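You operate a simulated robot arm through the tools that you are given. There is no shell and no other tool.

You run a simulated robot arm. Do the job below in one go: nothing can be reset, and whatever is moved stays where it is left.

## Task
Slide the guard under the strap, hook in, wind to green and lock.

It is judged by the outcome, as a careful person would: the job done as asked, and still so three seconds after it is handed in. It fails if anything else is knocked over, pushed out of place, dropped, spilled or broken.

## Robot
A 7-joint arm with a two-finger parallel gripper, fixed in place. Base frame: the origin is at the foot of the arm, x ahead of it, y to its left, z up; the work surface is at about z = 0.6. Lengths are in m, angles in degrees, forces in N, time in s.
Its first joint turns from -132.0 to 132.0 degrees. Payload 3.91 kg.
Tool frame: the origin (TCP) lies between the finger pads and is the grasp point; the fingertips stand 0.03 m ahead of it; z points along the fingers, y is the line along which they close. Largest opening 0.11 m; finger width 0.02, thickness 0.01; the body of the gripper, 0.048 by 0.112 m, starts 0.055 m behind the TCP.
Orientation is told as [roll, pitch, yaw] about the base's x, y, z axes, in that order, counted from this pose: with the fingers straight down and closing along the base's y, the tool's x points along the base's -x, its y along +y and its z along -z.

## Interface
- The arm moves only by the tool arm_command. Its argument "moves" is a list that holds one entry, the list of rows, each a list of 6 numbers: the shift along the tool's x, y, z in m, then the turn, a rotation vector about the tool's x, y, z in rad. In form: [[[x, y, z, rx, ry, rz], ...]]. A call has 1 to 20 rows; each row is the pose to reach, as a shift and turn from the pose commanded when the call began, along the tool's axes at that moment. "grip" is the gripper command, from -1 (fully open) to 1 (shut), values between in proportion, set as the call begins (left out, the last holds). A row lasts 0.2 s, in which the tool goes at most 0.05 m and 8.6 degrees; a call with a longer step from one row to the next is refused whole, and so is a gripper value outside its range. A pose out of reach is approached as far as the arm can. The call stops where the force on the tool passes 70 N (or 10 N more than at its start, if that is more) or the arm is blocked; 0.2 s more then pass. The fingers move at their own pace (about 0.108 m/s each) and stop on an object; they squeeze with about 33 N. The grip force told is the motor's: it shows also when the fingers shut on nothing. Time passes only in rows, and 0.2 s behind the last, so rows that repeat a pose let the fingers close. The reply holds the time, the measured pose of the TCP, the force on the tool along the base axes, the opening and the grip force, in the units named above and with some noise, with the torque about the TCP (base axes, N m) and any sound that the robot's microphone picked up.
- Cameras (640 x 400 px; columns grow to the right, rows downward): "scene" is fixed at [0.0529, 0.4839, 1.145]; the picture's right is [0.52, -0.85, 0.00], its down [-0.53, -0.33, -0.78] and it looks along [0.67, 0.41, -0.62] (base axes); focal length 363 px, centre (320, 200). "wrist" rides on the gripper at [0.072, 0.017, -0.103] in the tool frame; the picture's right is [-0.23, 0.97, 0.00], its down [-0.76, -0.18, -0.62] and it looks along [-0.61, -0.14, 0.78] (tool axes); focal length 222 px, centre (320, 200). There is no depth. A picture from a camera that has moved, and an enlarged one, comes with that camera's place and axes in the base frame and with its lens. The place of the scene camera against the robot may be out by one fixed shift of up to 0.025 m in any direction.
- grab_frame(camera): a new picture of that camera. No time passes.
- enlarge(camera, box): a new picture of the part [left, top, right, bottom] of that camera's present view, enlarged. No time passes.
- finish_job(): hands the job in; it is judged then, once.

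Nothing tells you positions but the pictures and the camera data. Unless the task says otherwise, let go and move clear before handing in.

The tools are called after "Call:" as name(argument=value, ...) on one line, values as JSON. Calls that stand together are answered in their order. arm_command: Moves the arm, as the interface text tells. Its arguments: {"type":"object","properties":{"moves":{"type":"array","items":{"type":"array","items":{"type":"array","items":{"type":"number"}}}},"grip":{"type":"number"}},"required":["moves"]} The other tools are called the same way: grab_frame (camera) takes a picture; enlarge (camera, box) takes an enlarged picture of a part of a camera's view; finish_job () hands the job in.

At the start:

```text
time_s: 0.0
tool_pos: [0.3744, 0.6095, 0.8355]
tcp_rot: [-0.1, 0.0, -0.1]
wrist_force: [-0.4, 0.3, -0.5]
wrist_torque: [-0.01, -0.01, 0.0]
grip_width: 0.1099
finger_force: 0.0
```

scene: 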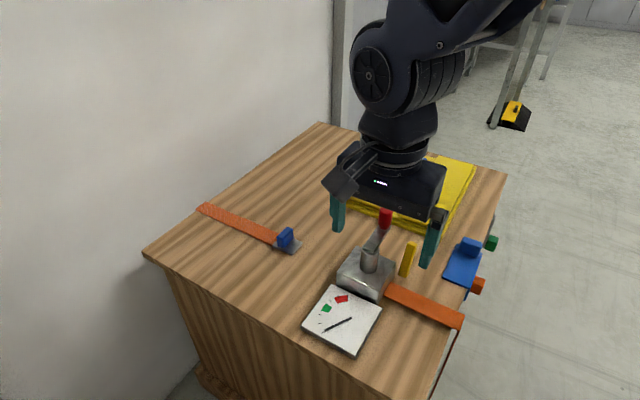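
wrist: 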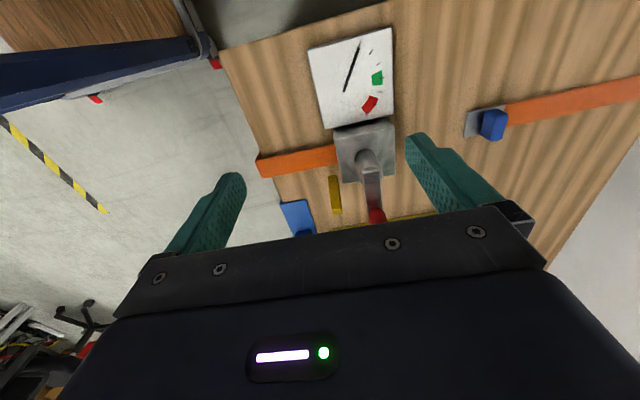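

I see a ratchet winch with a red-tipped lever, a gauge board, an orange strap with a blue-handled hook on the left, a yellow lock tab and a blue piece (probably the guard) on the right. I'll look closer before moving.

Call:
enlarge(camera="scene", box=[300, 190, 500, 315])

Call:
enlarge(camera="scene", box=[180, 180, 340, 280])

Call:
enlarge(camera="scene", box=[290, 260, 490, 385])

Call:
enlarge(camera="wrist", box=[240, 20, 440, 240])

Call:
enlarge(camera="wrist", box=[420, 60, 640, 200])

```text
3.20 times, centred on (400, 252) of scene
camera zoom: at [0.0529, 0.4839, 1.145], right [0.52, -0.85, 0.0], down [-0.53, -0.33, -0.78], along [0.67, 0.41, -0.62], focal length 1162 px, centre (64, 32)
```

zoom: 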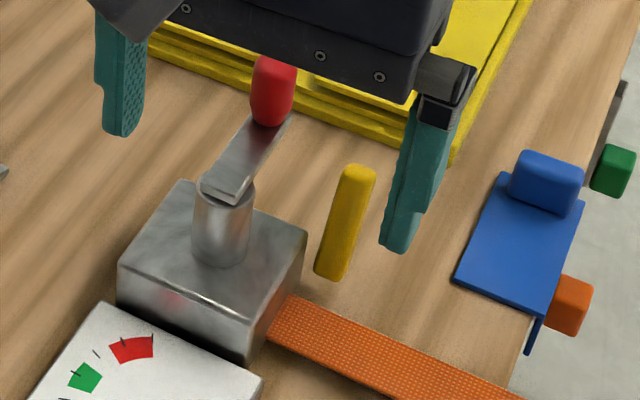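

```text
4.00 times, centred on (260, 230) of scene
camera zoom: at [0.0529, 0.4839, 1.145], right [0.52, -0.85, 0.0], down [-0.53, -0.33, -0.78], along [0.67, 0.41, -0.62], focal length 1452 px, centre (560, 80)
```

zoom: 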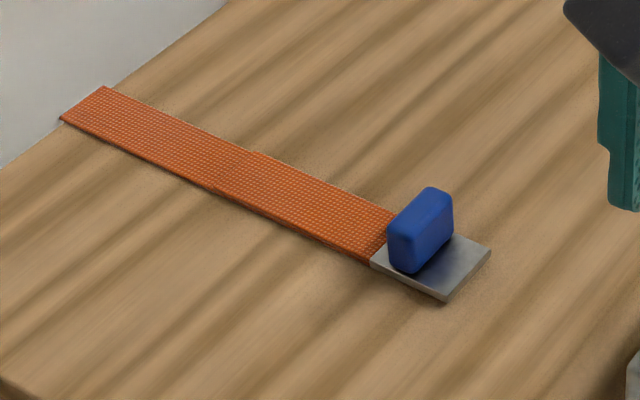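

```text
3.20 times, centred on (390, 322) of scene
camera zoom: at [0.0529, 0.4839, 1.145], right [0.52, -0.85, 0.0], down [-0.53, -0.33, -0.78], along [0.67, 0.41, -0.62], focal length 1162 px, centre (96, -192)
```

zoom: 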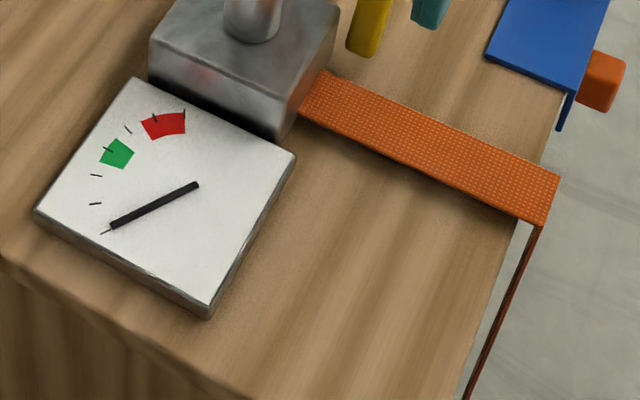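

```text
1.82 times, centred on (340, 130) of wrist
camera zoom: at [0.3009, 0.6258, 0.9401], right [0.23, 0.97, 0.0], down [0.76, -0.18, 0.62], along [0.61, -0.14, -0.78], focal length 404 px, centre (284, 327)
```

zoom: 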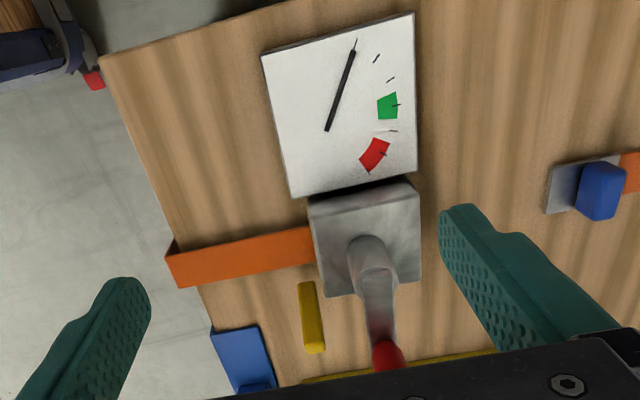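

```text
2.86 times, centred on (530, 130) of wrist
camera zoom: at [0.3009, 0.6258, 0.9401], right [0.23, 0.97, 0.0], down [0.76, -0.18, 0.62], along [0.61, -0.14, -0.78], focal length 635 px, centre (-280, 400)
```

zoom: 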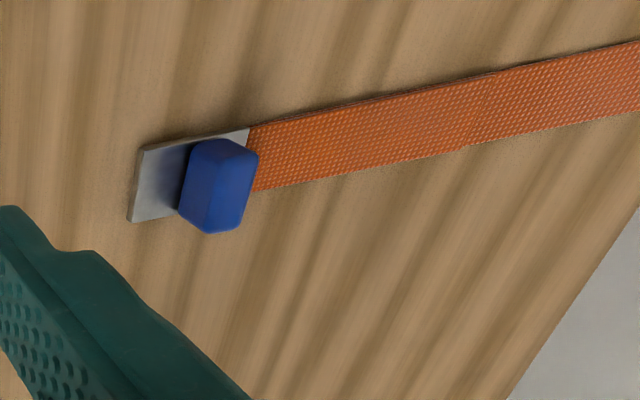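

The winch sits near (0.465, 0.64), the strap runs along x≈0.475 to the right edge, and the blue guard straddles that edge further back. I'll move the wrist camera, staying high, to get a better look at each part.

Call:
arm_command(moves=[[[0, -0.04, -0.02, 0, 0, 0], [0, -0.08, -0.02, 0, 0, 0], [0, -0.12, -0.02, 0, 0, 0], [0, -0.16, -0.02, 0, 0, 0]]])

Call:
grab_frame(camera="wrist")

Call:
grab_frame(camera="scene")

```text
time_s: 1.0
tool_pos: [0.3756, 0.4502, 0.8559]
tcp_rot: [0.0, 0.0, 0.0]
wrist_force: [-0.3, 0.8, -0.4]
wrist_torque: [0.01, -0.05, 0.03]
grip_width: 0.1101
finger_force: 0.2
```

```text
taken
camera wrist: at [0.3021, 0.467, 0.96], right [0.23, 0.97, 0.0], down [0.76, -0.18, 0.62], along [0.61, -0.14, -0.78], focal length 222 px, centre (320, 200)
```

wrist: 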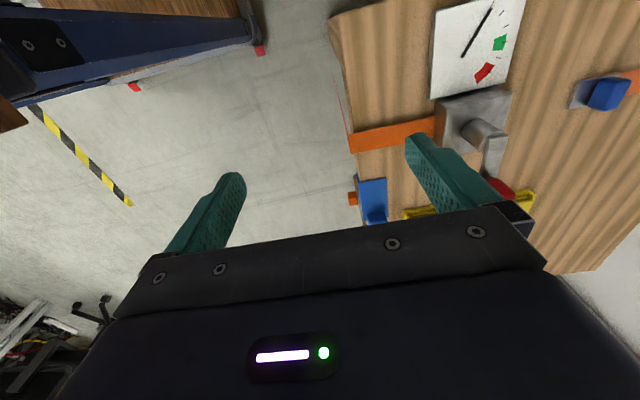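

```text
taken
```

scene: 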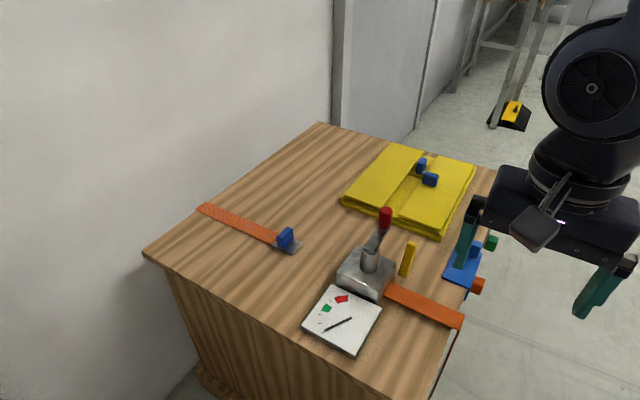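

With the arm out of the way, the yellow load shows more blue parts between its halves. I'll enlarge those.

Call:
enlarge(camera="scene", box=[330, 130, 490, 230])

Call:
enlarge(camera="scene", box=[330, 200, 450, 275])

Call:
enlarge(camera="scene", box=[370, 230, 530, 330])

Call:
enlarge(camera="wrist", box=[320, 60, 540, 230])

```text
4.00 times, centred on (410, 180) of scene
camera zoom: at [0.0529, 0.4839, 1.145], right [0.52, -0.85, 0.0], down [-0.53, -0.33, -0.78], along [0.67, 0.41, -0.62], focal length 1452 px, centre (-40, 280)
```

zoom: 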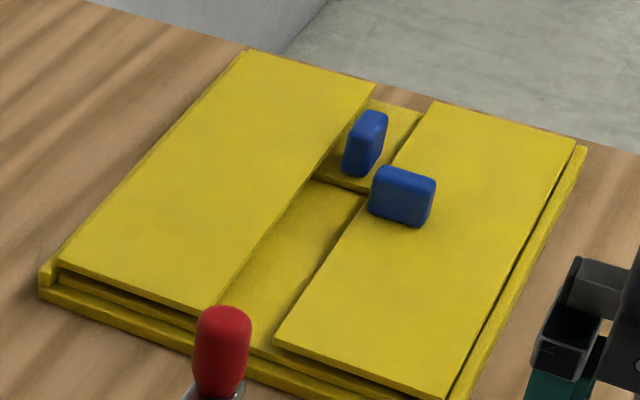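

```text
5.33 times, centred on (390, 238) of scene
camera zoom: at [0.0529, 0.4839, 1.145], right [0.52, -0.85, 0.0], down [-0.53, -0.33, -0.78], along [0.67, 0.41, -0.62], focal length 1936 px, centre (-53, 0)
```

zoom: 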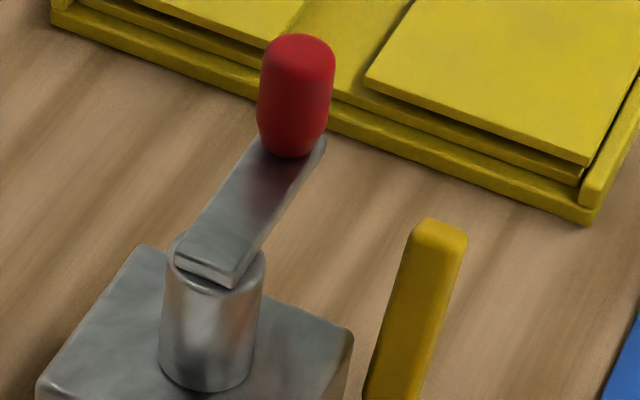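

```text
4.00 times, centred on (450, 280) of scene
camera zoom: at [0.0529, 0.4839, 1.145], right [0.52, -0.85, 0.0], down [-0.53, -0.33, -0.78], along [0.67, 0.41, -0.62], focal length 1452 px, centre (-200, -120)
```

zoom: 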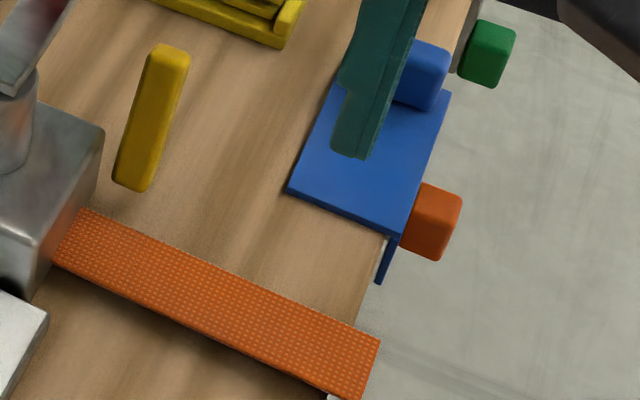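

```text
2.35 times, centred on (430, 145) of wrist
camera zoom: at [0.3021, 0.467, 0.96], right [0.23, 0.97, 0.0], down [0.76, -0.18, 0.62], along [0.61, -0.14, -0.78], focal length 523 px, centre (61, 329)
```

zoom: 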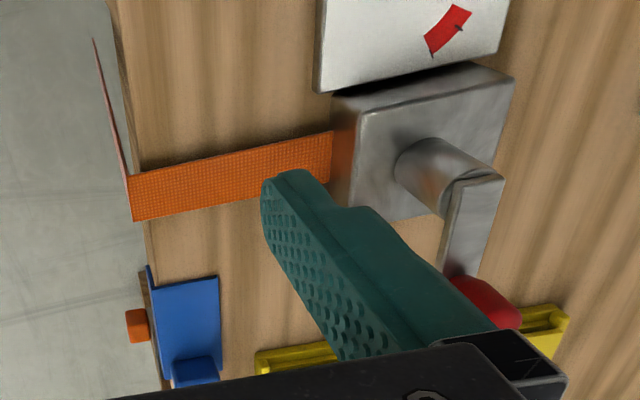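

The guard needs a clearer look along with the orange and green blocks beside it, so I'll move the camera above the right edge.

Call:
arm_command(moves=[[[-0.045, 0, 0, 0, 0, 0], [-0.09, 0, 0, 0, 0, 0], [-0.135, 0, 0, 0, 0, 0], [-0.18, 0, 0, 0, 0, 0], [-0.2, 0, 0, 0, 0, 0]]])

Call:
grab_frame(camera="wrist")

Call:
enlarge(camera="wrist", box=[240, 20, 440, 220])

```text
time_s: 2.2
tool_pos: [0.5738, 0.4493, 0.8548]
tcp_rot: [0.1, 0.0, 0.0]
wrist_force: [0.4, 0.0, -0.6]
wrist_torque: [-0.06, -0.05, 0.01]
grip_width: 0.11
finger_force: 0.0
```

```text
taken
camera wrist: at [0.5012, 0.4662, 0.9586], right [0.23, 0.97, 0.0], down [0.76, -0.18, 0.62], along [0.61, -0.14, -0.78], focal length 222 px, centre (320, 200)
```

wrist: 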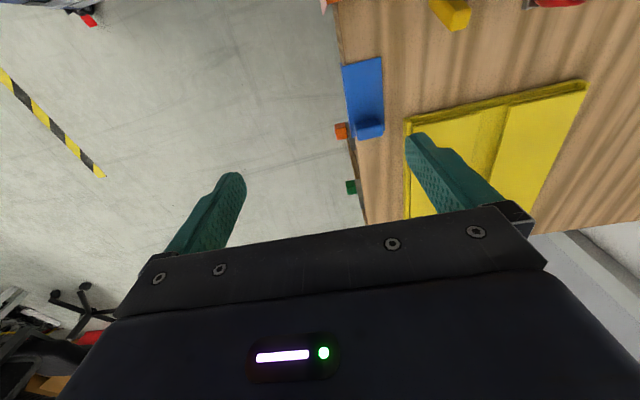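

```text
2.00 times, centred on (340, 120) of wrist
camera zoom: at [0.5012, 0.4662, 0.9586], right [0.23, 0.97, 0.0], down [0.76, -0.18, 0.62], along [0.61, -0.14, -0.78], focal length 444 px, centre (280, 360)
```

zoom: 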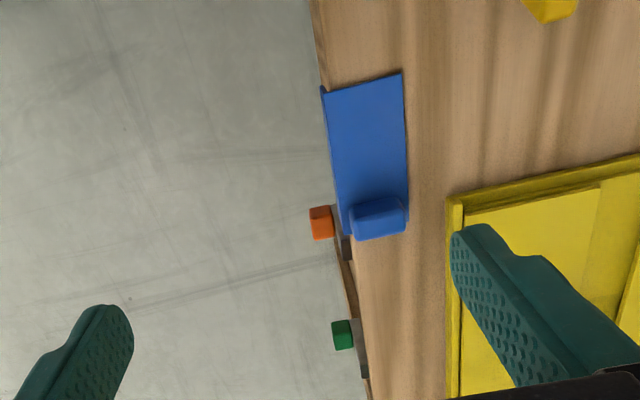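

The orange and green blocks look like handles on the table's side, so I'll leave them alone. The yellow bar appears to stand upright next to the winch; I'll look at the winch from closer and lower.

Call:
arm_command(moves=[[[0.04, 0.025, 0, 0, 0, 0], [0.08, 0.05, 0, 0, 0, 0], [0.12, 0.08, 0, 0, 0, 0], [0.16, 0.11, 0, 0, 0, 0], [0.2, 0.135, 0, 0, 0, 0], [0.23, 0.15, 0.02, 0, 0, 0], [0.24, 0.15, 0.05, 0, 0, 0]]])

Call:
grab_frame(camera="wrist")

Call:
enlarge(camera="wrist", box=[260, 80, 420, 220])

```text
time_s: 3.8
tool_pos: [0.3361, 0.5994, 0.8067]
tcp_rot: [0.1, 0.0, -0.1]
wrist_force: [-0.7, -0.5, -0.2]
wrist_torque: [0.0, 0.05, 0.0]
grip_width: 0.1097
finger_force: 0.1
```

```text
taken
camera wrist: at [0.2625, 0.6166, 0.9108], right [0.23, 0.97, 0.0], down [0.76, -0.18, 0.62], along [0.61, -0.14, -0.78], focal length 222 px, centre (320, 200)
```

wrist: 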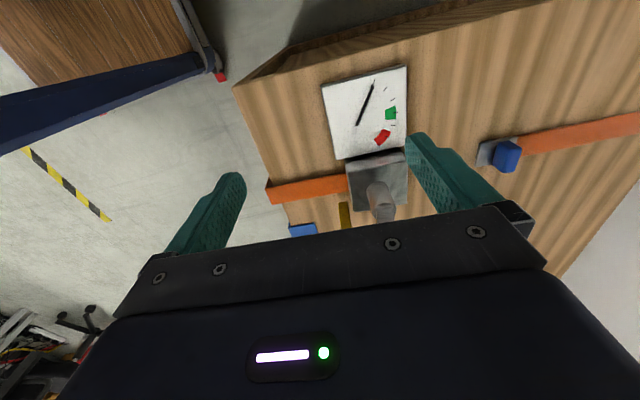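

```text
2.86 times, centred on (340, 150) of wrist
camera zoom: at [0.2625, 0.6166, 0.9108], right [0.23, 0.97, 0.0], down [0.76, -0.18, 0.62], along [0.61, -0.14, -0.78], focal length 635 px, centre (263, 343)
```

zoom: 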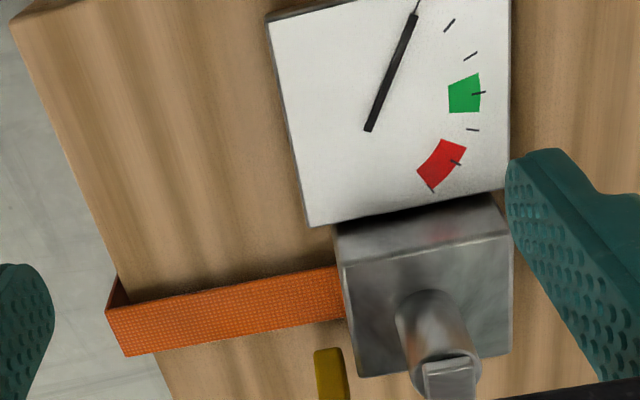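

Next I'll turn the wrist to view the winch from its left side, keeping the height.

Call:
arm_command(moves=[[[-0.01, 0.015, 0, 0, 0, 0.143], [-0.02, 0.03, 0, 0, 0, 0.286], [-0.03, 0.045, 0, 0, 0, 0.428], [-0.04, 0.06, 0, 0, 0, 0.571], [-0.05, 0.075, 0, 0, 0, 0.714], [-0.06, 0.09, 0, 0, 0, 0.857], [-0.07, 0.105, 0, 0, 0, 1.0], [-0.08, 0.12, 0, 0, 0, 1.143], [-0.09, 0.135, 0, 0, 0, 1.285], [-0.1, 0.15, 0, 0, 0, 1.428], [-0.11, 0.16, 0, 0, 0, 1.571]]])

Call:
grab_frame(camera="wrist")

Call:
enlarge(camera="wrist", box=[220, 60, 420, 220])

Call:
grab_frame(camera="scene")

```text
time_s: 6.2
tool_pos: [0.4457, 0.7591, 0.8071]
tcp_rot: [0.0, 0.0, -90.1]
wrist_force: [-0.2, -0.3, -0.4]
wrist_torque: [0.01, -0.01, -0.01]
grip_width: 0.1099
finger_force: 0.1
```

```text
taken
camera wrist: at [0.4608, 0.8322, 0.9109], right [0.97, -0.23, 0.0], down [-0.18, -0.76, 0.62], along [-0.14, -0.61, -0.78], focal length 222 px, centre (320, 200)
```

wrist: 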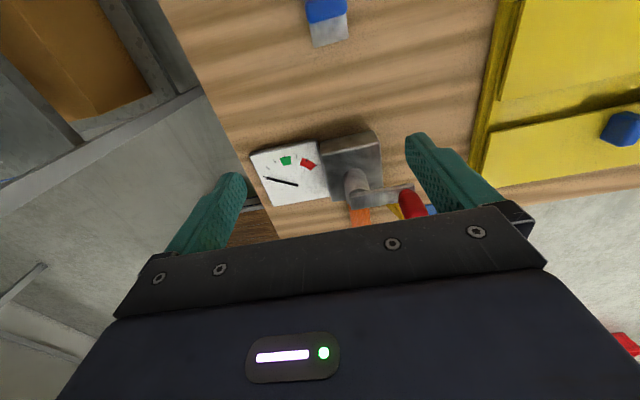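

```text
2.50 times, centred on (320, 140) of wrist
camera zoom: at [0.4608, 0.8322, 0.9109], right [0.97, -0.23, 0.0], down [-0.18, -0.76, 0.62], along [-0.14, -0.61, -0.78], focal length 555 px, centre (320, 350)
```

zoom: 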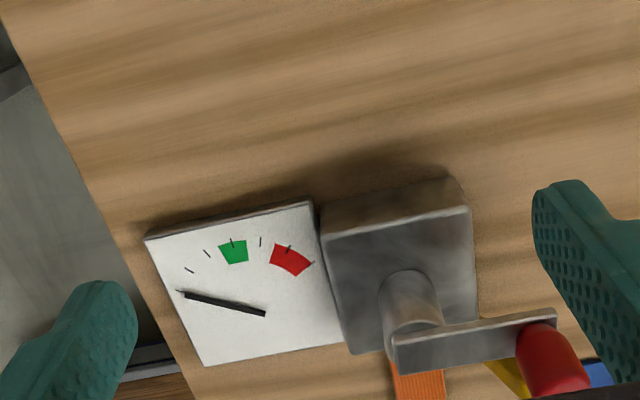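

```text
taken
```

scene: 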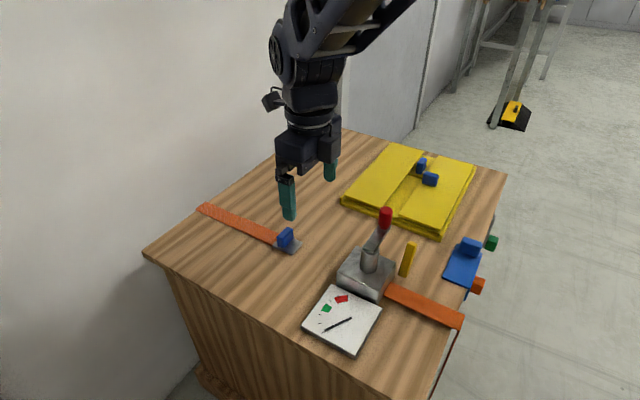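

The left face of the winch is still seen too steeply. I'll tilt the camera and come lower to see whether there's a slot for the hook.

Call:
arm_command(moves=[[[0, 0, 0.02, 0, -0.14, 0], [0, 0, 0.04, 0, -0.28, 0], [0, 0, 0.06, 0, -0.42, 0], [0, 0, 0.08, 0, -0.56, 0], [0, 0, 0.09, 0, -0.65, 0]]])

Call:
grab_frame(camera="wrist")

Call:
enlarge(camera="wrist", box=[240, 60, 440, 220])

```text
time_s: 7.4
tool_pos: [0.4425, 0.7592, 0.7188]
tcp_rot: [0.0, -37.3, -90.1]
wrist_force: [-0.3, 0.2, 0.1]
wrist_torque: [0.03, -0.03, 0.04]
grip_width: 0.1101
finger_force: 0.1
```

```text
taken
camera wrist: at [0.4592, 0.879, 0.7571], right [0.97, -0.18, 0.14], down [-0.18, -0.23, 0.96], along [-0.14, -0.96, -0.26], focal length 222 px, centre (320, 200)
```

wrist: 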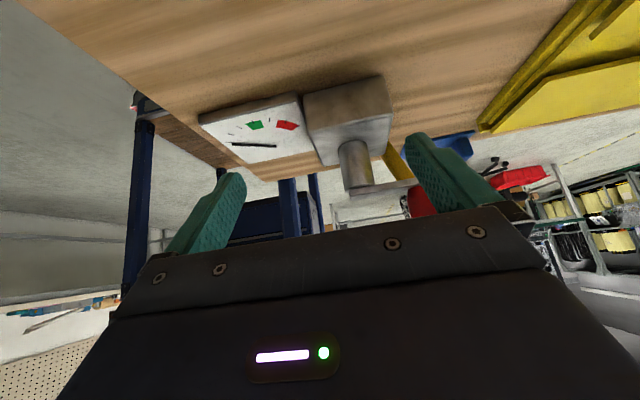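

```text
2.50 times, centred on (340, 140) of wrist
camera zoom: at [0.4592, 0.879, 0.7571], right [0.97, -0.18, 0.14], down [-0.18, -0.23, 0.96], along [-0.14, -0.96, -0.26], focal length 555 px, centre (270, 350)
```

zoom: 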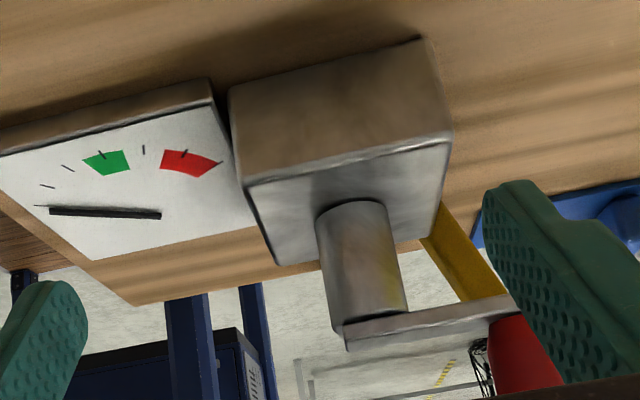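

The left face of the winch looks plain, with no visible slot. I'll swing round to look at the hook itself from the front.

Call:
arm_command(moves=[[[0.02, -0.004, -0.012, -0.086, 0, -0.114], [0.04, -0.008, -0.024, -0.173, 0, -0.227], [0.06, -0.012, -0.036, -0.259, 0, -0.341], [0.065, -0.016, -0.039, -0.346, 0, -0.455], [0.068, -0.02, -0.04, -0.432, 0, -0.568], [0.07, -0.024, -0.04, -0.518, 0, -0.682], [0.07, -0.028, -0.04, -0.605, 0, -0.796], [0.07, -0.032, -0.04, -0.691, 0, -0.909], [0.07, -0.036, -0.04, -0.778, 0, -1.023], [0.07, -0.04, -0.04, -0.864, 0, -1.137], [0.07, -0.04, -0.04, -0.95, 0, -1.25]]])

Call:
grab_frame(camera="wrist")

Call:
enlarge(camera="wrist", box=[220, 60, 420, 220])

```text
time_s: 9.8
tool_pos: [0.4038, 0.8377, 0.7053]
tcp_rot: [0.0, -37.2, 0.0]
wrist_force: [-0.4, 0.2, 0.2]
wrist_torque: [-0.03, -0.01, 0.01]
grip_width: 0.1099
finger_force: 0.1
out of reach, approached as far as the arm can: row 2, 3, 4, 5
```

```text
taken
camera wrist: at [0.283, 0.8557, 0.7446], right [0.18, 0.97, 0.14], down [0.23, -0.18, 0.96], along [0.96, -0.14, -0.26], focal length 222 px, centre (320, 200)
```

wrist: 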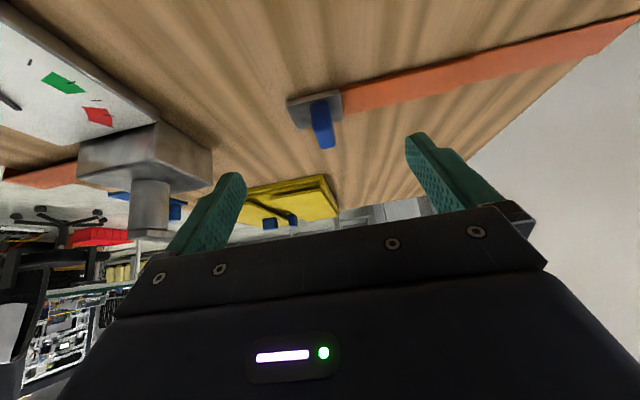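

```text
2.50 times, centred on (320, 140) of wrist
camera zoom: at [0.283, 0.8557, 0.7446], right [0.18, 0.97, 0.14], down [0.23, -0.18, 0.96], along [0.96, -0.14, -0.26], focal length 555 px, centre (320, 350)
```

zoom: 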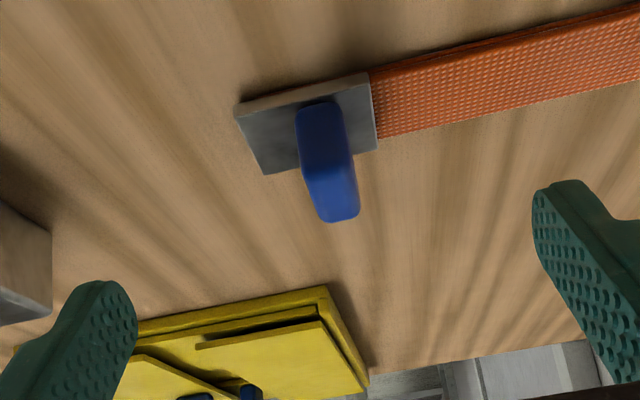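

The hook is a metal plate at about x 0.447–0.492, y 0.813–0.862, with a thin blue grip on it. I'll enlarge it and the winch from this view.

Call:
enlarge(camera="wrist", box=[270, 75, 370, 155])

Call:
enlarge(camera="scene", box=[260, 215, 320, 260])

Call:
enlarge(camera="wrist", box=[60, 90, 260, 250])

Call:
enlarge(camera="scene", box=[325, 230, 425, 310])

```text
5.00 times, centred on (320, 115) of wrist
camera zoom: at [0.283, 0.8557, 0.7446], right [0.18, 0.97, 0.14], down [0.23, -0.18, 0.96], along [0.96, -0.14, -0.26], focal length 1111 px, centre (320, 625)
```

zoom: 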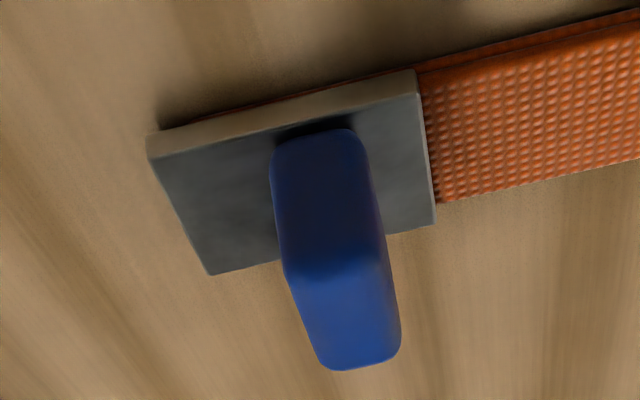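

```text
8.89 times, centred on (290, 238) of scene
camera zoom: at [0.0529, 0.4839, 1.145], right [0.52, -0.85, 0.0], down [-0.53, -0.33, -0.78], along [0.67, 0.41, -0.62], focal length 3226 px, centre (587, -133)
```

zoom: 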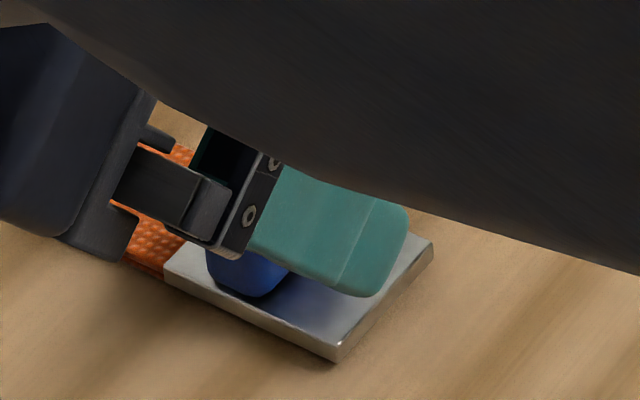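

```text
2.50 times, centred on (160, 170) of wrist
camera zoom: at [0.283, 0.8557, 0.7446], right [0.18, 0.97, 0.14], down [0.23, -0.18, 0.96], along [0.96, -0.14, -0.26], focal length 555 px, centre (720, 275)
```

zoom: 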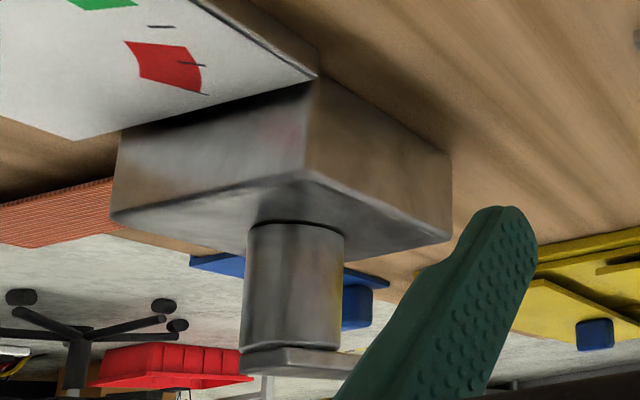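

```text
5.00 times, centred on (375, 270) of scene
camera zoom: at [0.0529, 0.4839, 1.145], right [0.52, -0.85, 0.0], down [-0.53, -0.33, -0.78], along [0.67, 0.41, -0.62], focal length 1815 px, centre (45, -150)
```

zoom: 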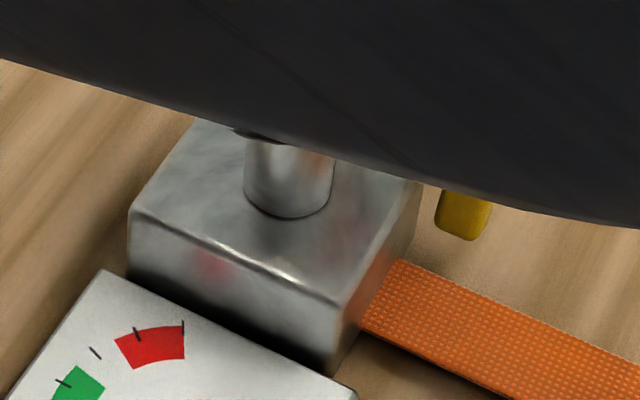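

The winch box spans about x 0.435–0.505 with its left face at y≈0.70. Now I'll lift over and inspect the yellow lever and the right-hand side of the winch.

Call:
arm_command(moves=[[[-0.0242, 0, -0.0318, 0, 0, 0], [-0.0484, 0, -0.0637, 0, 0, 0], [-0.0726, 0, -0.0955, 0, 0, 0], [-0.0726, -0.045, -0.0955, 0, 0, 0], [-0.0726, -0.09, -0.0955, 0, 0, 0], [-0.0726, -0.135, -0.0955, 0, 0, 0], [-0.0726, -0.18, -0.0955, 0, 0, 0], [-0.0726, -0.225, -0.0955, 0, 0, 0], [-0.0726, -0.27, -0.0955, 0, 0, 0], [-0.0726, -0.318, -0.0955, 0, 0, 0], [-0.065, -0.318, -0.06, 0, 0, 0], [-0.055, -0.318, -0.03, 0, 0, 0], [-0.05, -0.318, -0.006, 0, 0, 0]]])

Call:
grab_frame(camera="wrist")

Call:
enlarge(camera="wrist", box=[280, 40, 480, 200])

Call:
enlarge(camera="wrist", box=[200, 40, 360, 200])

```text
time_s: 12.6
tool_pos: [0.4403, 0.5209, 0.7385]
tcp_rot: [0.0, -37.3, -0.1]
wrist_force: [0.2, 0.1, 0.3]
wrist_torque: [-0.01, -0.03, 0.02]
grip_width: 0.1098
finger_force: 0.0
```

```text
taken
camera wrist: at [0.319, 0.5377, 0.7778], right [0.18, 0.97, 0.14], down [0.23, -0.18, 0.96], along [0.96, -0.14, -0.26], focal length 222 px, centre (320, 200)
```

wrist: 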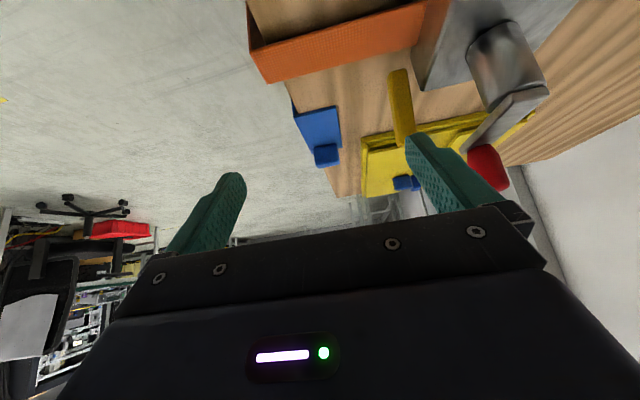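

```text
2.50 times, centred on (380, 120) of wrist
camera zoom: at [0.319, 0.5377, 0.7778], right [0.18, 0.97, 0.14], down [0.23, -0.18, 0.96], along [0.96, -0.14, -0.26], focal length 555 px, centre (170, 400)
```

zoom: 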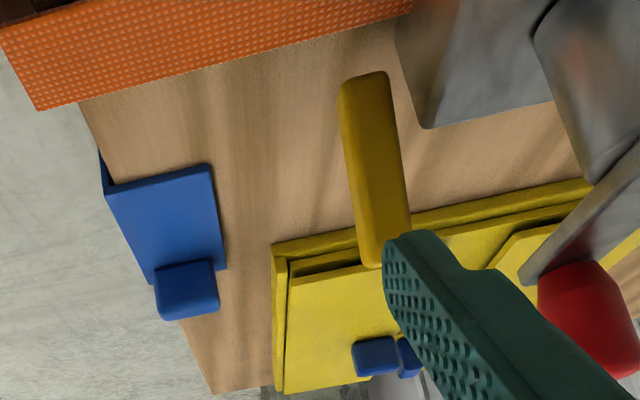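

```text
2.50 times, centred on (280, 120) of wrist
camera zoom: at [0.319, 0.5377, 0.7778], right [0.18, 0.97, 0.14], down [0.23, -0.18, 0.96], along [0.96, -0.14, -0.26], focal length 555 px, centre (420, 400)
```

zoom: 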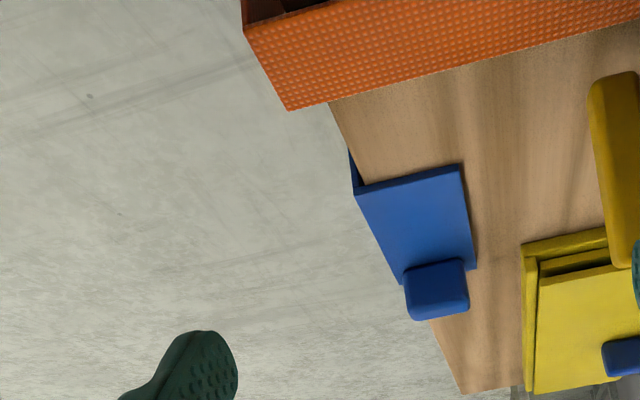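

The rod is standing upright at about (0.52, 0.60). The guard plate spans x 0.55–0.66, y 0.488–0.539 with its grip near (0.647, 0.512), and the strap covers x 0.452–0.492. First I'll move above the guard's grip.

Call:
arm_command(moves=[[[-0.0242, 0, -0.0318, 0, 0.13, 0], [-0.0484, 0, -0.0637, 0, 0.26, 0], [-0.0842, 0, -0.0365, 0, 0.39, 0], [-0.12, 0, -0.0092, 0, 0.52, 0], [-0.1559, 0, 0.018, 0, 0.651, 0], [-0.1917, -0.005, 0.0452, 0, 0.651, 0], [-0.2132, -0.009, 0.0615, 0, 0.651, 0]]])

Call:
grab_frame(camera="wrist")

Call:
grab_frame(camera="scene")

```text
time_s: 14.2
tool_pos: [0.6491, 0.5112, 0.8214]
tcp_rot: [0.0, 0.2, 0.0]
wrist_force: [-1.4, 0.0, 0.4]
wrist_torque: [-0.01, -0.02, -0.04]
grip_width: 0.1098
finger_force: 0.0
```

```text
taken
camera wrist: at [0.575, 0.5284, 0.926], right [0.23, 0.97, 0.0], down [0.76, -0.18, 0.62], along [0.61, -0.14, -0.78], focal length 222 px, centre (320, 200)
```

wrist: 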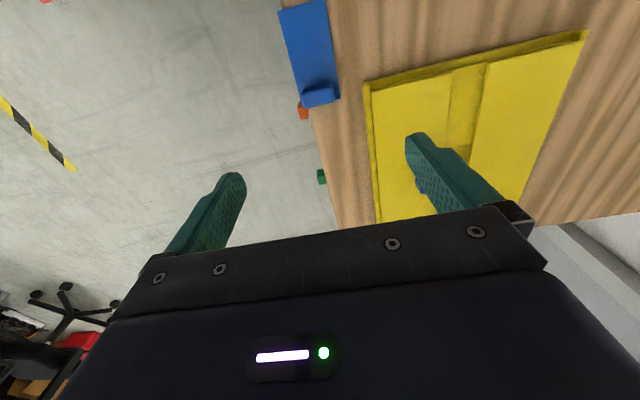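

```text
taken
```

scene: 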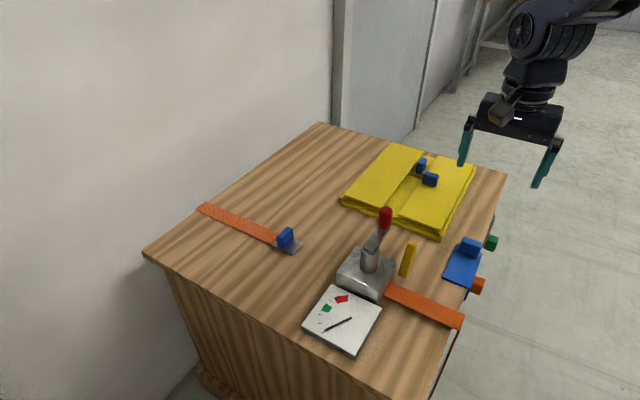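

The guard's grip is confirmed near (0.645, 0.513). The yellow tray's side is close at y≈0.57, so I'll narrow the fingers before coming down.

Call:
arm_command(moves=[[[0.003, 0.001, 0.03, 0, 0, 0], [0.003, 0.001, 0.06, 0, 0, 0], [0.003, 0.001, 0.09, 0, 0, 0], [0.003, 0.001, 0.12, 0, 0, 0], [0.003, 0.001, 0.12, 0, 0, 0]]], grip=-0.18)

Call:
enlarge(camera="scene", box=[420, 170, 540, 300])

Call:
grab_frame(camera="wrist")

```text
time_s: 15.4
tool_pos: [0.6448, 0.5127, 0.7027]
tcp_rot: [-0.1, 0.0, -0.1]
wrist_force: [0.1, -0.8, 0.8]
wrist_torque: [0.0, 0.02, -0.01]
grip_width: 0.0646
finger_force: 0.1
```

```text
3.08 times, centred on (480, 235) of scene
camera zoom: at [0.0529, 0.4839, 1.145], right [0.52, -0.85, 0.0], down [-0.53, -0.33, -0.78], along [0.67, 0.41, -0.62], focal length 1117 px, centre (-172, 92)
```

zoom: 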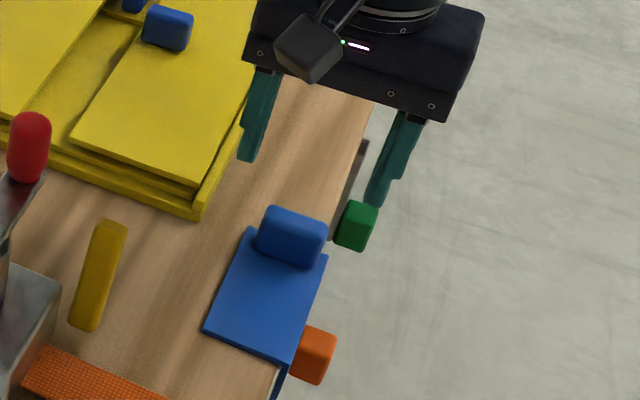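

```text
taken
camera wrist: at [0.5708, 0.5293, 0.8066], right [0.23, 0.97, 0.0], down [0.76, -0.18, 0.62], along [0.61, -0.14, -0.78], focal length 222 px, centre (320, 200)
```

wrist: 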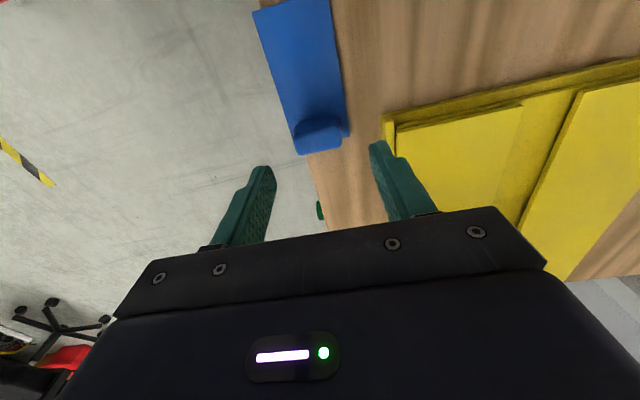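

Fingers straddle the grip well, with clearance to the tray. Going down and closing.

Call:
arm_command(moves=[[[0, 0, 0.03, 0, 0, 0], [0, 0, 0.058, 0, 0, 0]]])

Call:
enlarge(camera="scene", box=[420, 170, 540, 300])

Call:
grab_frame(camera="wrist")

```text
time_s: 16.0
tool_pos: [0.6419, 0.5136, 0.6442]
tcp_rot: [-0.1, 0.0, -0.1]
wrist_force: [0.3, 0.9, 1.1]
wrist_torque: [0.0, -0.01, 0.0]
grip_width: 0.065
finger_force: 0.0
```

```text
3.08 times, centred on (480, 235) of scene
camera zoom: at [0.0529, 0.4839, 1.145], right [0.52, -0.85, 0.0], down [-0.53, -0.33, -0.78], along [0.67, 0.41, -0.62], focal length 1117 px, centre (-172, 92)
```

zoom: 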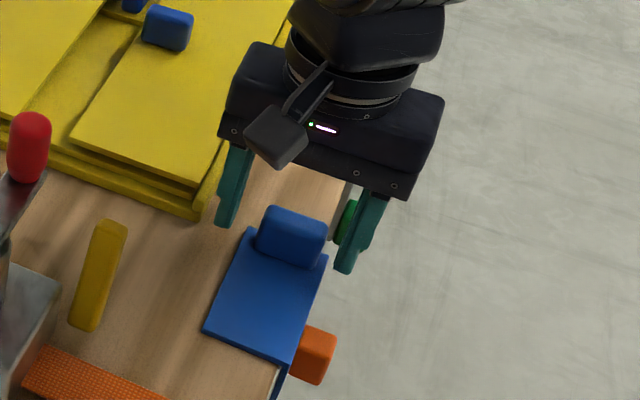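

```text
taken
camera wrist: at [0.5693, 0.5306, 0.7481], right [0.23, 0.97, 0.0], down [0.76, -0.18, 0.62], along [0.61, -0.14, -0.78], focal length 222 px, centre (320, 200)
```

wrist: 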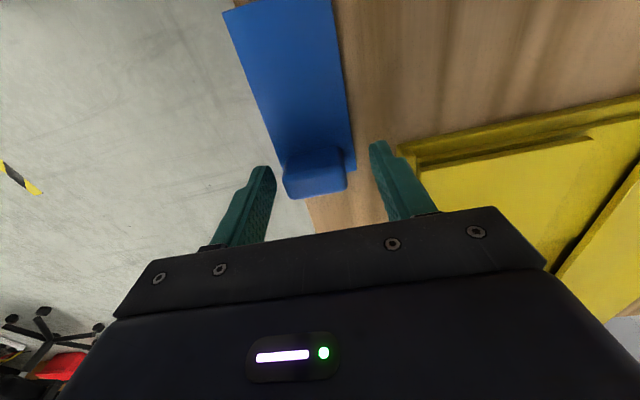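

The grip sits between the fingers, slightly to the right side and forward. I'll trim the position and close.

Call:
arm_command(moves=[[[-0.005, -0.002, 0.001, 0, 0, 0], [-0.005, -0.002, 0.001, 0, 0, 0], [-0.005, -0.002, 0.001, 0, 0, 0]]], grip=1)

```text
time_s: 16.8
tool_pos: [0.6492, 0.5111, 0.6429]
tcp_rot: [0.2, 0.0, -0.1]
wrist_force: [-3.3, 4.0, 12.5]
wrist_torque: [0.05, 0.47, -0.08]
grip_width: 0.0393
finger_force: 33.6
```

The grip is held (0.039 m wide). Now sliding the guard along the edge toward the strap in small steps.

Call:
arm_command(moves=[[[0.005, 0, -0.001, 0, 0, 0], [0.015, 0, -0.001, 0, 0, 0], [0.025, 0, -0.001, 0, 0, 0], [0.035, 0, -0.001, 0, 0, 0], [0.045, 0, -0.001, 0, 0, 0]]])

Call:
grab_frame(camera="scene")

```text
time_s: 18.0
tool_pos: [0.6036, 0.5114, 0.642]
tcp_rot: [0.0, 0.0, -0.1]
wrist_force: [5.6, 0.3, 16.4]
wrist_torque: [-0.04, -0.01, 0.09]
grip_width: 0.0392
finger_force: 33.5
```

```text
taken
```

scene: 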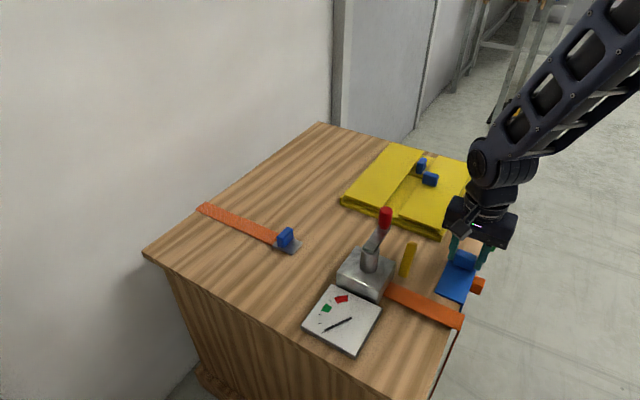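

The guard slides easily. Continuing until its plate is beneath the strap.

Call:
arm_command(moves=[[[0.01, 0, -0.001, 0, 0, 0], [0.02, 0, -0.0015, 0, 0, 0], [0.03, 0, -0.0015, 0, 0, 0], [0.04, 0, -0.0015, 0, 0, 0]]])

Call:
enlarge(camera="scene", box=[380, 220, 500, 340])

Call:
grab_frame(camera="wrist")

```text
time_s: 19.0
tool_pos: [0.5629, 0.5102, 0.644]
tcp_rot: [0.0, 0.1, -0.1]
wrist_force: [-0.4, -0.6, -0.2]
wrist_torque: [0.05, -0.01, 0.04]
grip_width: 0.0394
finger_force: 33.4
```

```text
3.33 times, centred on (440, 280) of scene
camera zoom: at [0.0529, 0.4839, 1.145], right [0.52, -0.85, 0.0], down [-0.53, -0.33, -0.78], along [0.67, 0.41, -0.62], focal length 1210 px, centre (-80, -67)
```

zoom: 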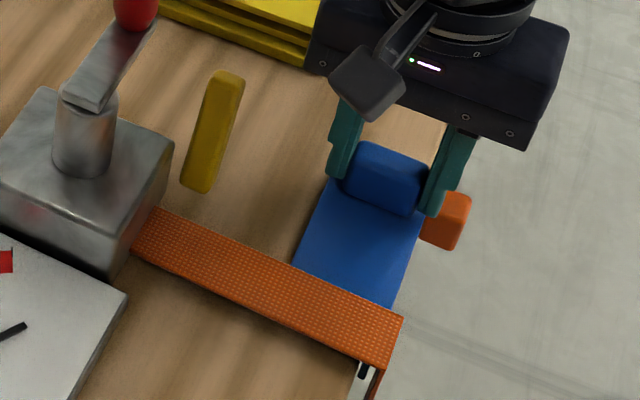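

```text
taken
camera wrist: at [0.4896, 0.5276, 0.7478], right [0.23, 0.97, 0.0], down [0.76, -0.18, 0.62], along [0.61, -0.14, -0.78], focal length 222 px, centre (320, 200)
```

wrist: 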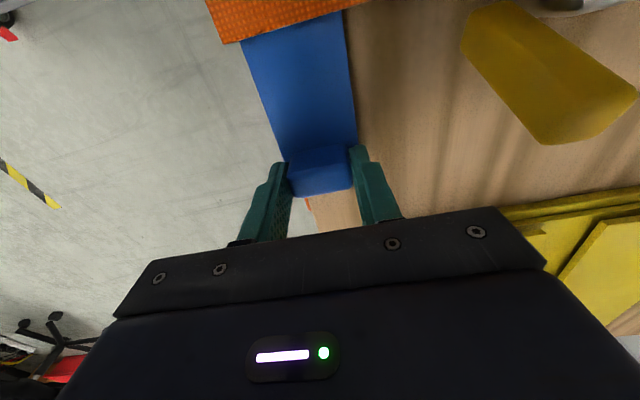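

The plate is going beneath the strap cleanly. I'll slide it the rest of the way so it is centred under the strap.

Call:
arm_command(moves=[[[0.01, 0, 0, 0, 0, 0], [0.02, 0, 0, 0, 0, 0], [0.03, 0, 0, 0, 0, 0], [0.036, 0, 0, 0, 0, 0]]])

Call:
enlarge(camera="scene", box=[380, 220, 500, 340])

Call:
grab_frame(camera="wrist")

```text
time_s: 20.0
tool_pos: [0.528, 0.5102, 0.6436]
tcp_rot: [0.0, 0.2, 0.0]
wrist_force: [0.2, 0.6, -0.8]
wrist_torque: [-0.01, 0.0, 0.02]
grip_width: 0.0391
finger_force: 32.9
```

```text
3.33 times, centred on (440, 280) of scene
camera zoom: at [0.0529, 0.4839, 1.145], right [0.52, -0.85, 0.0], down [-0.53, -0.33, -0.78], along [0.67, 0.41, -0.62], focal length 1210 px, centre (-80, -67)
```

zoom: 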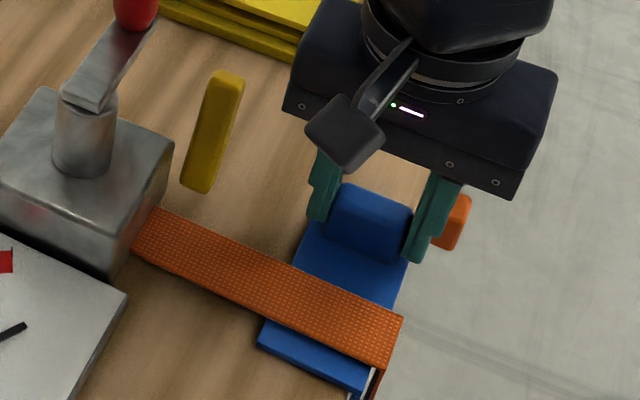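

```text
taken
camera wrist: at [0.4541, 0.5272, 0.7481], right [0.23, 0.97, 0.0], down [0.76, -0.18, 0.62], along [0.61, -0.14, -0.78], focal length 222 px, centre (320, 200)
```

wrist: 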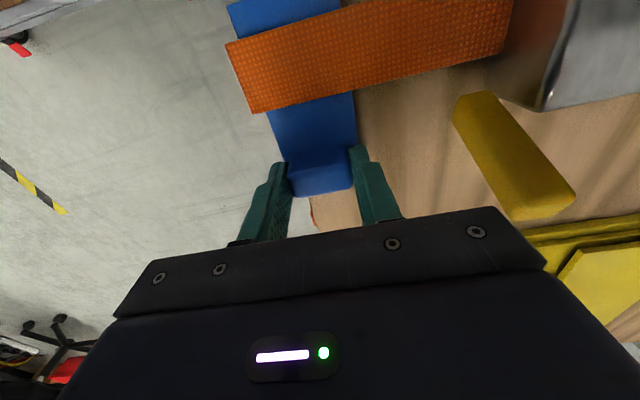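

The guard is under the strap; a further 7 mm will centre it better. Then I'll release, opening only moderately, and lift straight up.

Call:
arm_command(moves=[[[0.007, 0, 0, 0, 0, 0], [0.007, 0, 0, 0, 0, 0]]])

Call:
arm_command(moves=[[[0, 0, 0, 0, 0, 0], [0, 0, 0, 0, 0, 0], [0, 0, -0.03, 0, 0, 0], [0, 0, -0.07, 0, 0, 0], [0, 0, -0.11, 0, 0, 0], [0, 0, -0.15, 0, 0, 0]]], grip=-0.18)

Call:
grab_frame(camera="wrist")

Call:
enlarge(camera="wrist", box=[360, 0, 560, 160])

Call:
enlarge(camera="scene", box=[380, 220, 500, 340])

```text
time_s: 20.6
tool_pos: [0.5204, 0.5109, 0.6445]
tcp_rot: [0.0, 0.1, -0.1]
wrist_force: [-0.3, 0.2, -0.3]
wrist_torque: [-0.02, -0.01, 0.0]
grip_width: 0.0394
finger_force: 33.0
```

```text
time_s: 22.0
tool_pos: [0.5227, 0.5098, 0.7956]
tcp_rot: [-0.1, 0.1, 0.0]
wrist_force: [0.1, 0.2, -0.3]
wrist_torque: [0.0, 0.02, 0.0]
grip_width: 0.0648
finger_force: 0.1
```

```text
taken
camera wrist: at [0.4491, 0.5273, 0.8999], right [0.23, 0.97, 0.0], down [0.76, -0.18, 0.62], along [0.61, -0.14, -0.78], focal length 222 px, centre (320, 200)
```

wrist: 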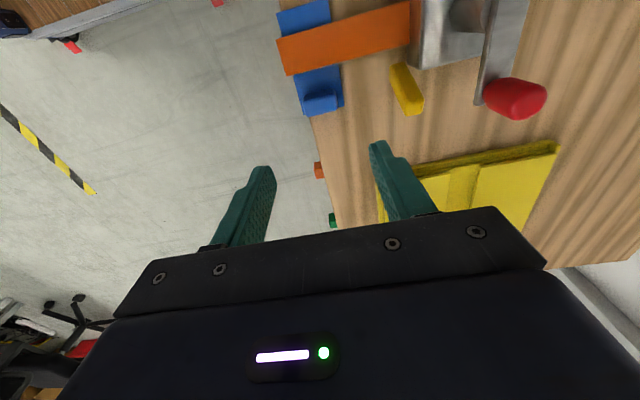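

```text
2.50 times, centred on (460, 80) of wrist
camera zoom: at [0.4491, 0.5273, 0.8999], right [0.23, 0.97, 0.0], down [0.76, -0.18, 0.62], along [0.61, -0.14, -0.78], focal length 555 px, centre (-30, 500)
```

zoom: 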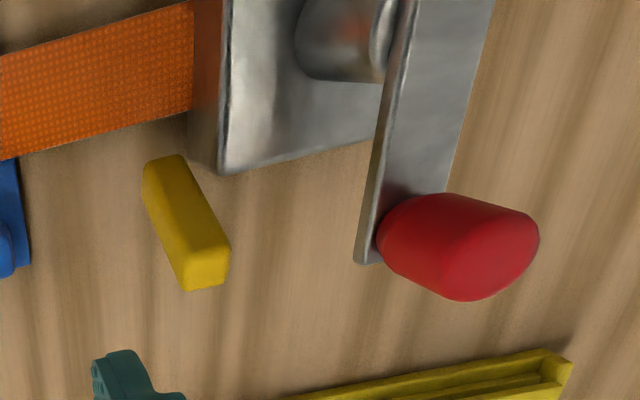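

```text
3.33 times, centred on (440, 280) of scene
camera zoom: at [0.0529, 0.4839, 1.145], right [0.52, -0.85, 0.0], down [-0.53, -0.33, -0.78], along [0.67, 0.41, -0.62], focal length 1210 px, centre (-80, -67)
```

zoom: 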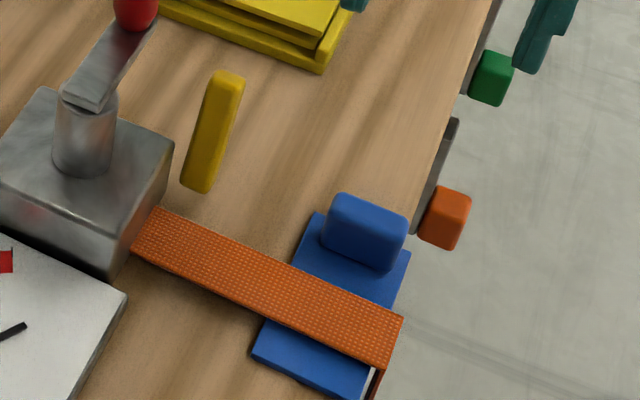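

The guard is in place. Triangulating, the yellow lever pivots beside the winch's right face at about (0.505, 0.60, 0.62) and leans about 26° toward +x, and the crank knob is near (0.525, 0.66) with its top at z≈0.74. Next I go to the hook's grip with the wrist turned −90°.

Call:
arm_command(moves=[[[0.005, 0.03, -0.025, 0, 0, 0.143], [0.01, 0.06, -0.03, 0, 0, 0.286], [0.015, 0.09, -0.03, 0, 0, 0.428], [0.02, 0.12, -0.03, 0, 0, 0.571], [0.025, 0.15, -0.03, 0, 0, 0.714], [0.03, 0.18, -0.03, 0, 0, 0.857], [0.035, 0.21, -0.03, 0, 0, 1.0], [0.04, 0.24, -0.03, 0, 0, 1.143], [0.045, 0.27, -0.03, 0, 0, 1.285], [0.05, 0.3, -0.03, 0, 0, 1.428], [0.053, 0.334, -0.02, 0, 0, 1.571]]])

Call:
grab_frame(camera="wrist")

Call:
grab_frame(camera="scene")

```text
time_s: 24.4
tool_pos: [0.4701, 0.8447, 0.8156]
tcp_rot: [-0.1, 0.0, -90.3]
wrist_force: [0.5, 0.5, 1.4]
wrist_torque: [0.02, -0.03, 0.0]
grip_width: 0.0649
finger_force: 0.1
```

```text
taken
camera wrist: at [0.4855, 0.9165, 0.92], right [0.97, -0.23, 0.0], down [-0.18, -0.76, 0.62], along [-0.14, -0.61, -0.78], focal length 222 px, centre (320, 200)
```

wrist: 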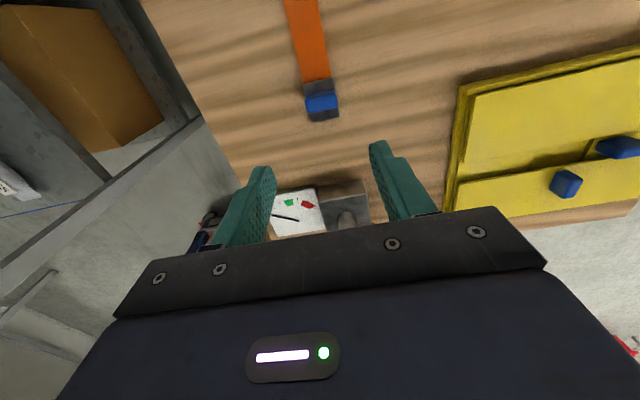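

```text
taken
```

scene: 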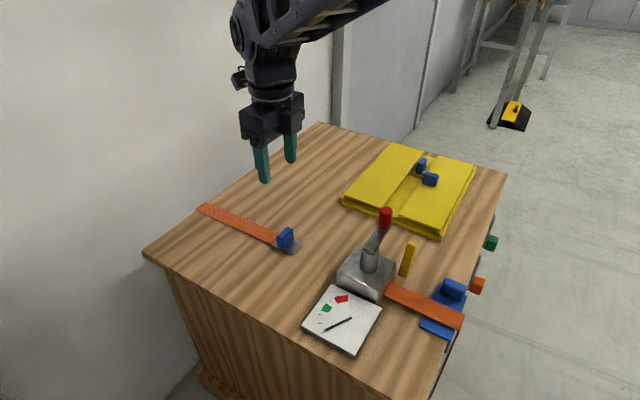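

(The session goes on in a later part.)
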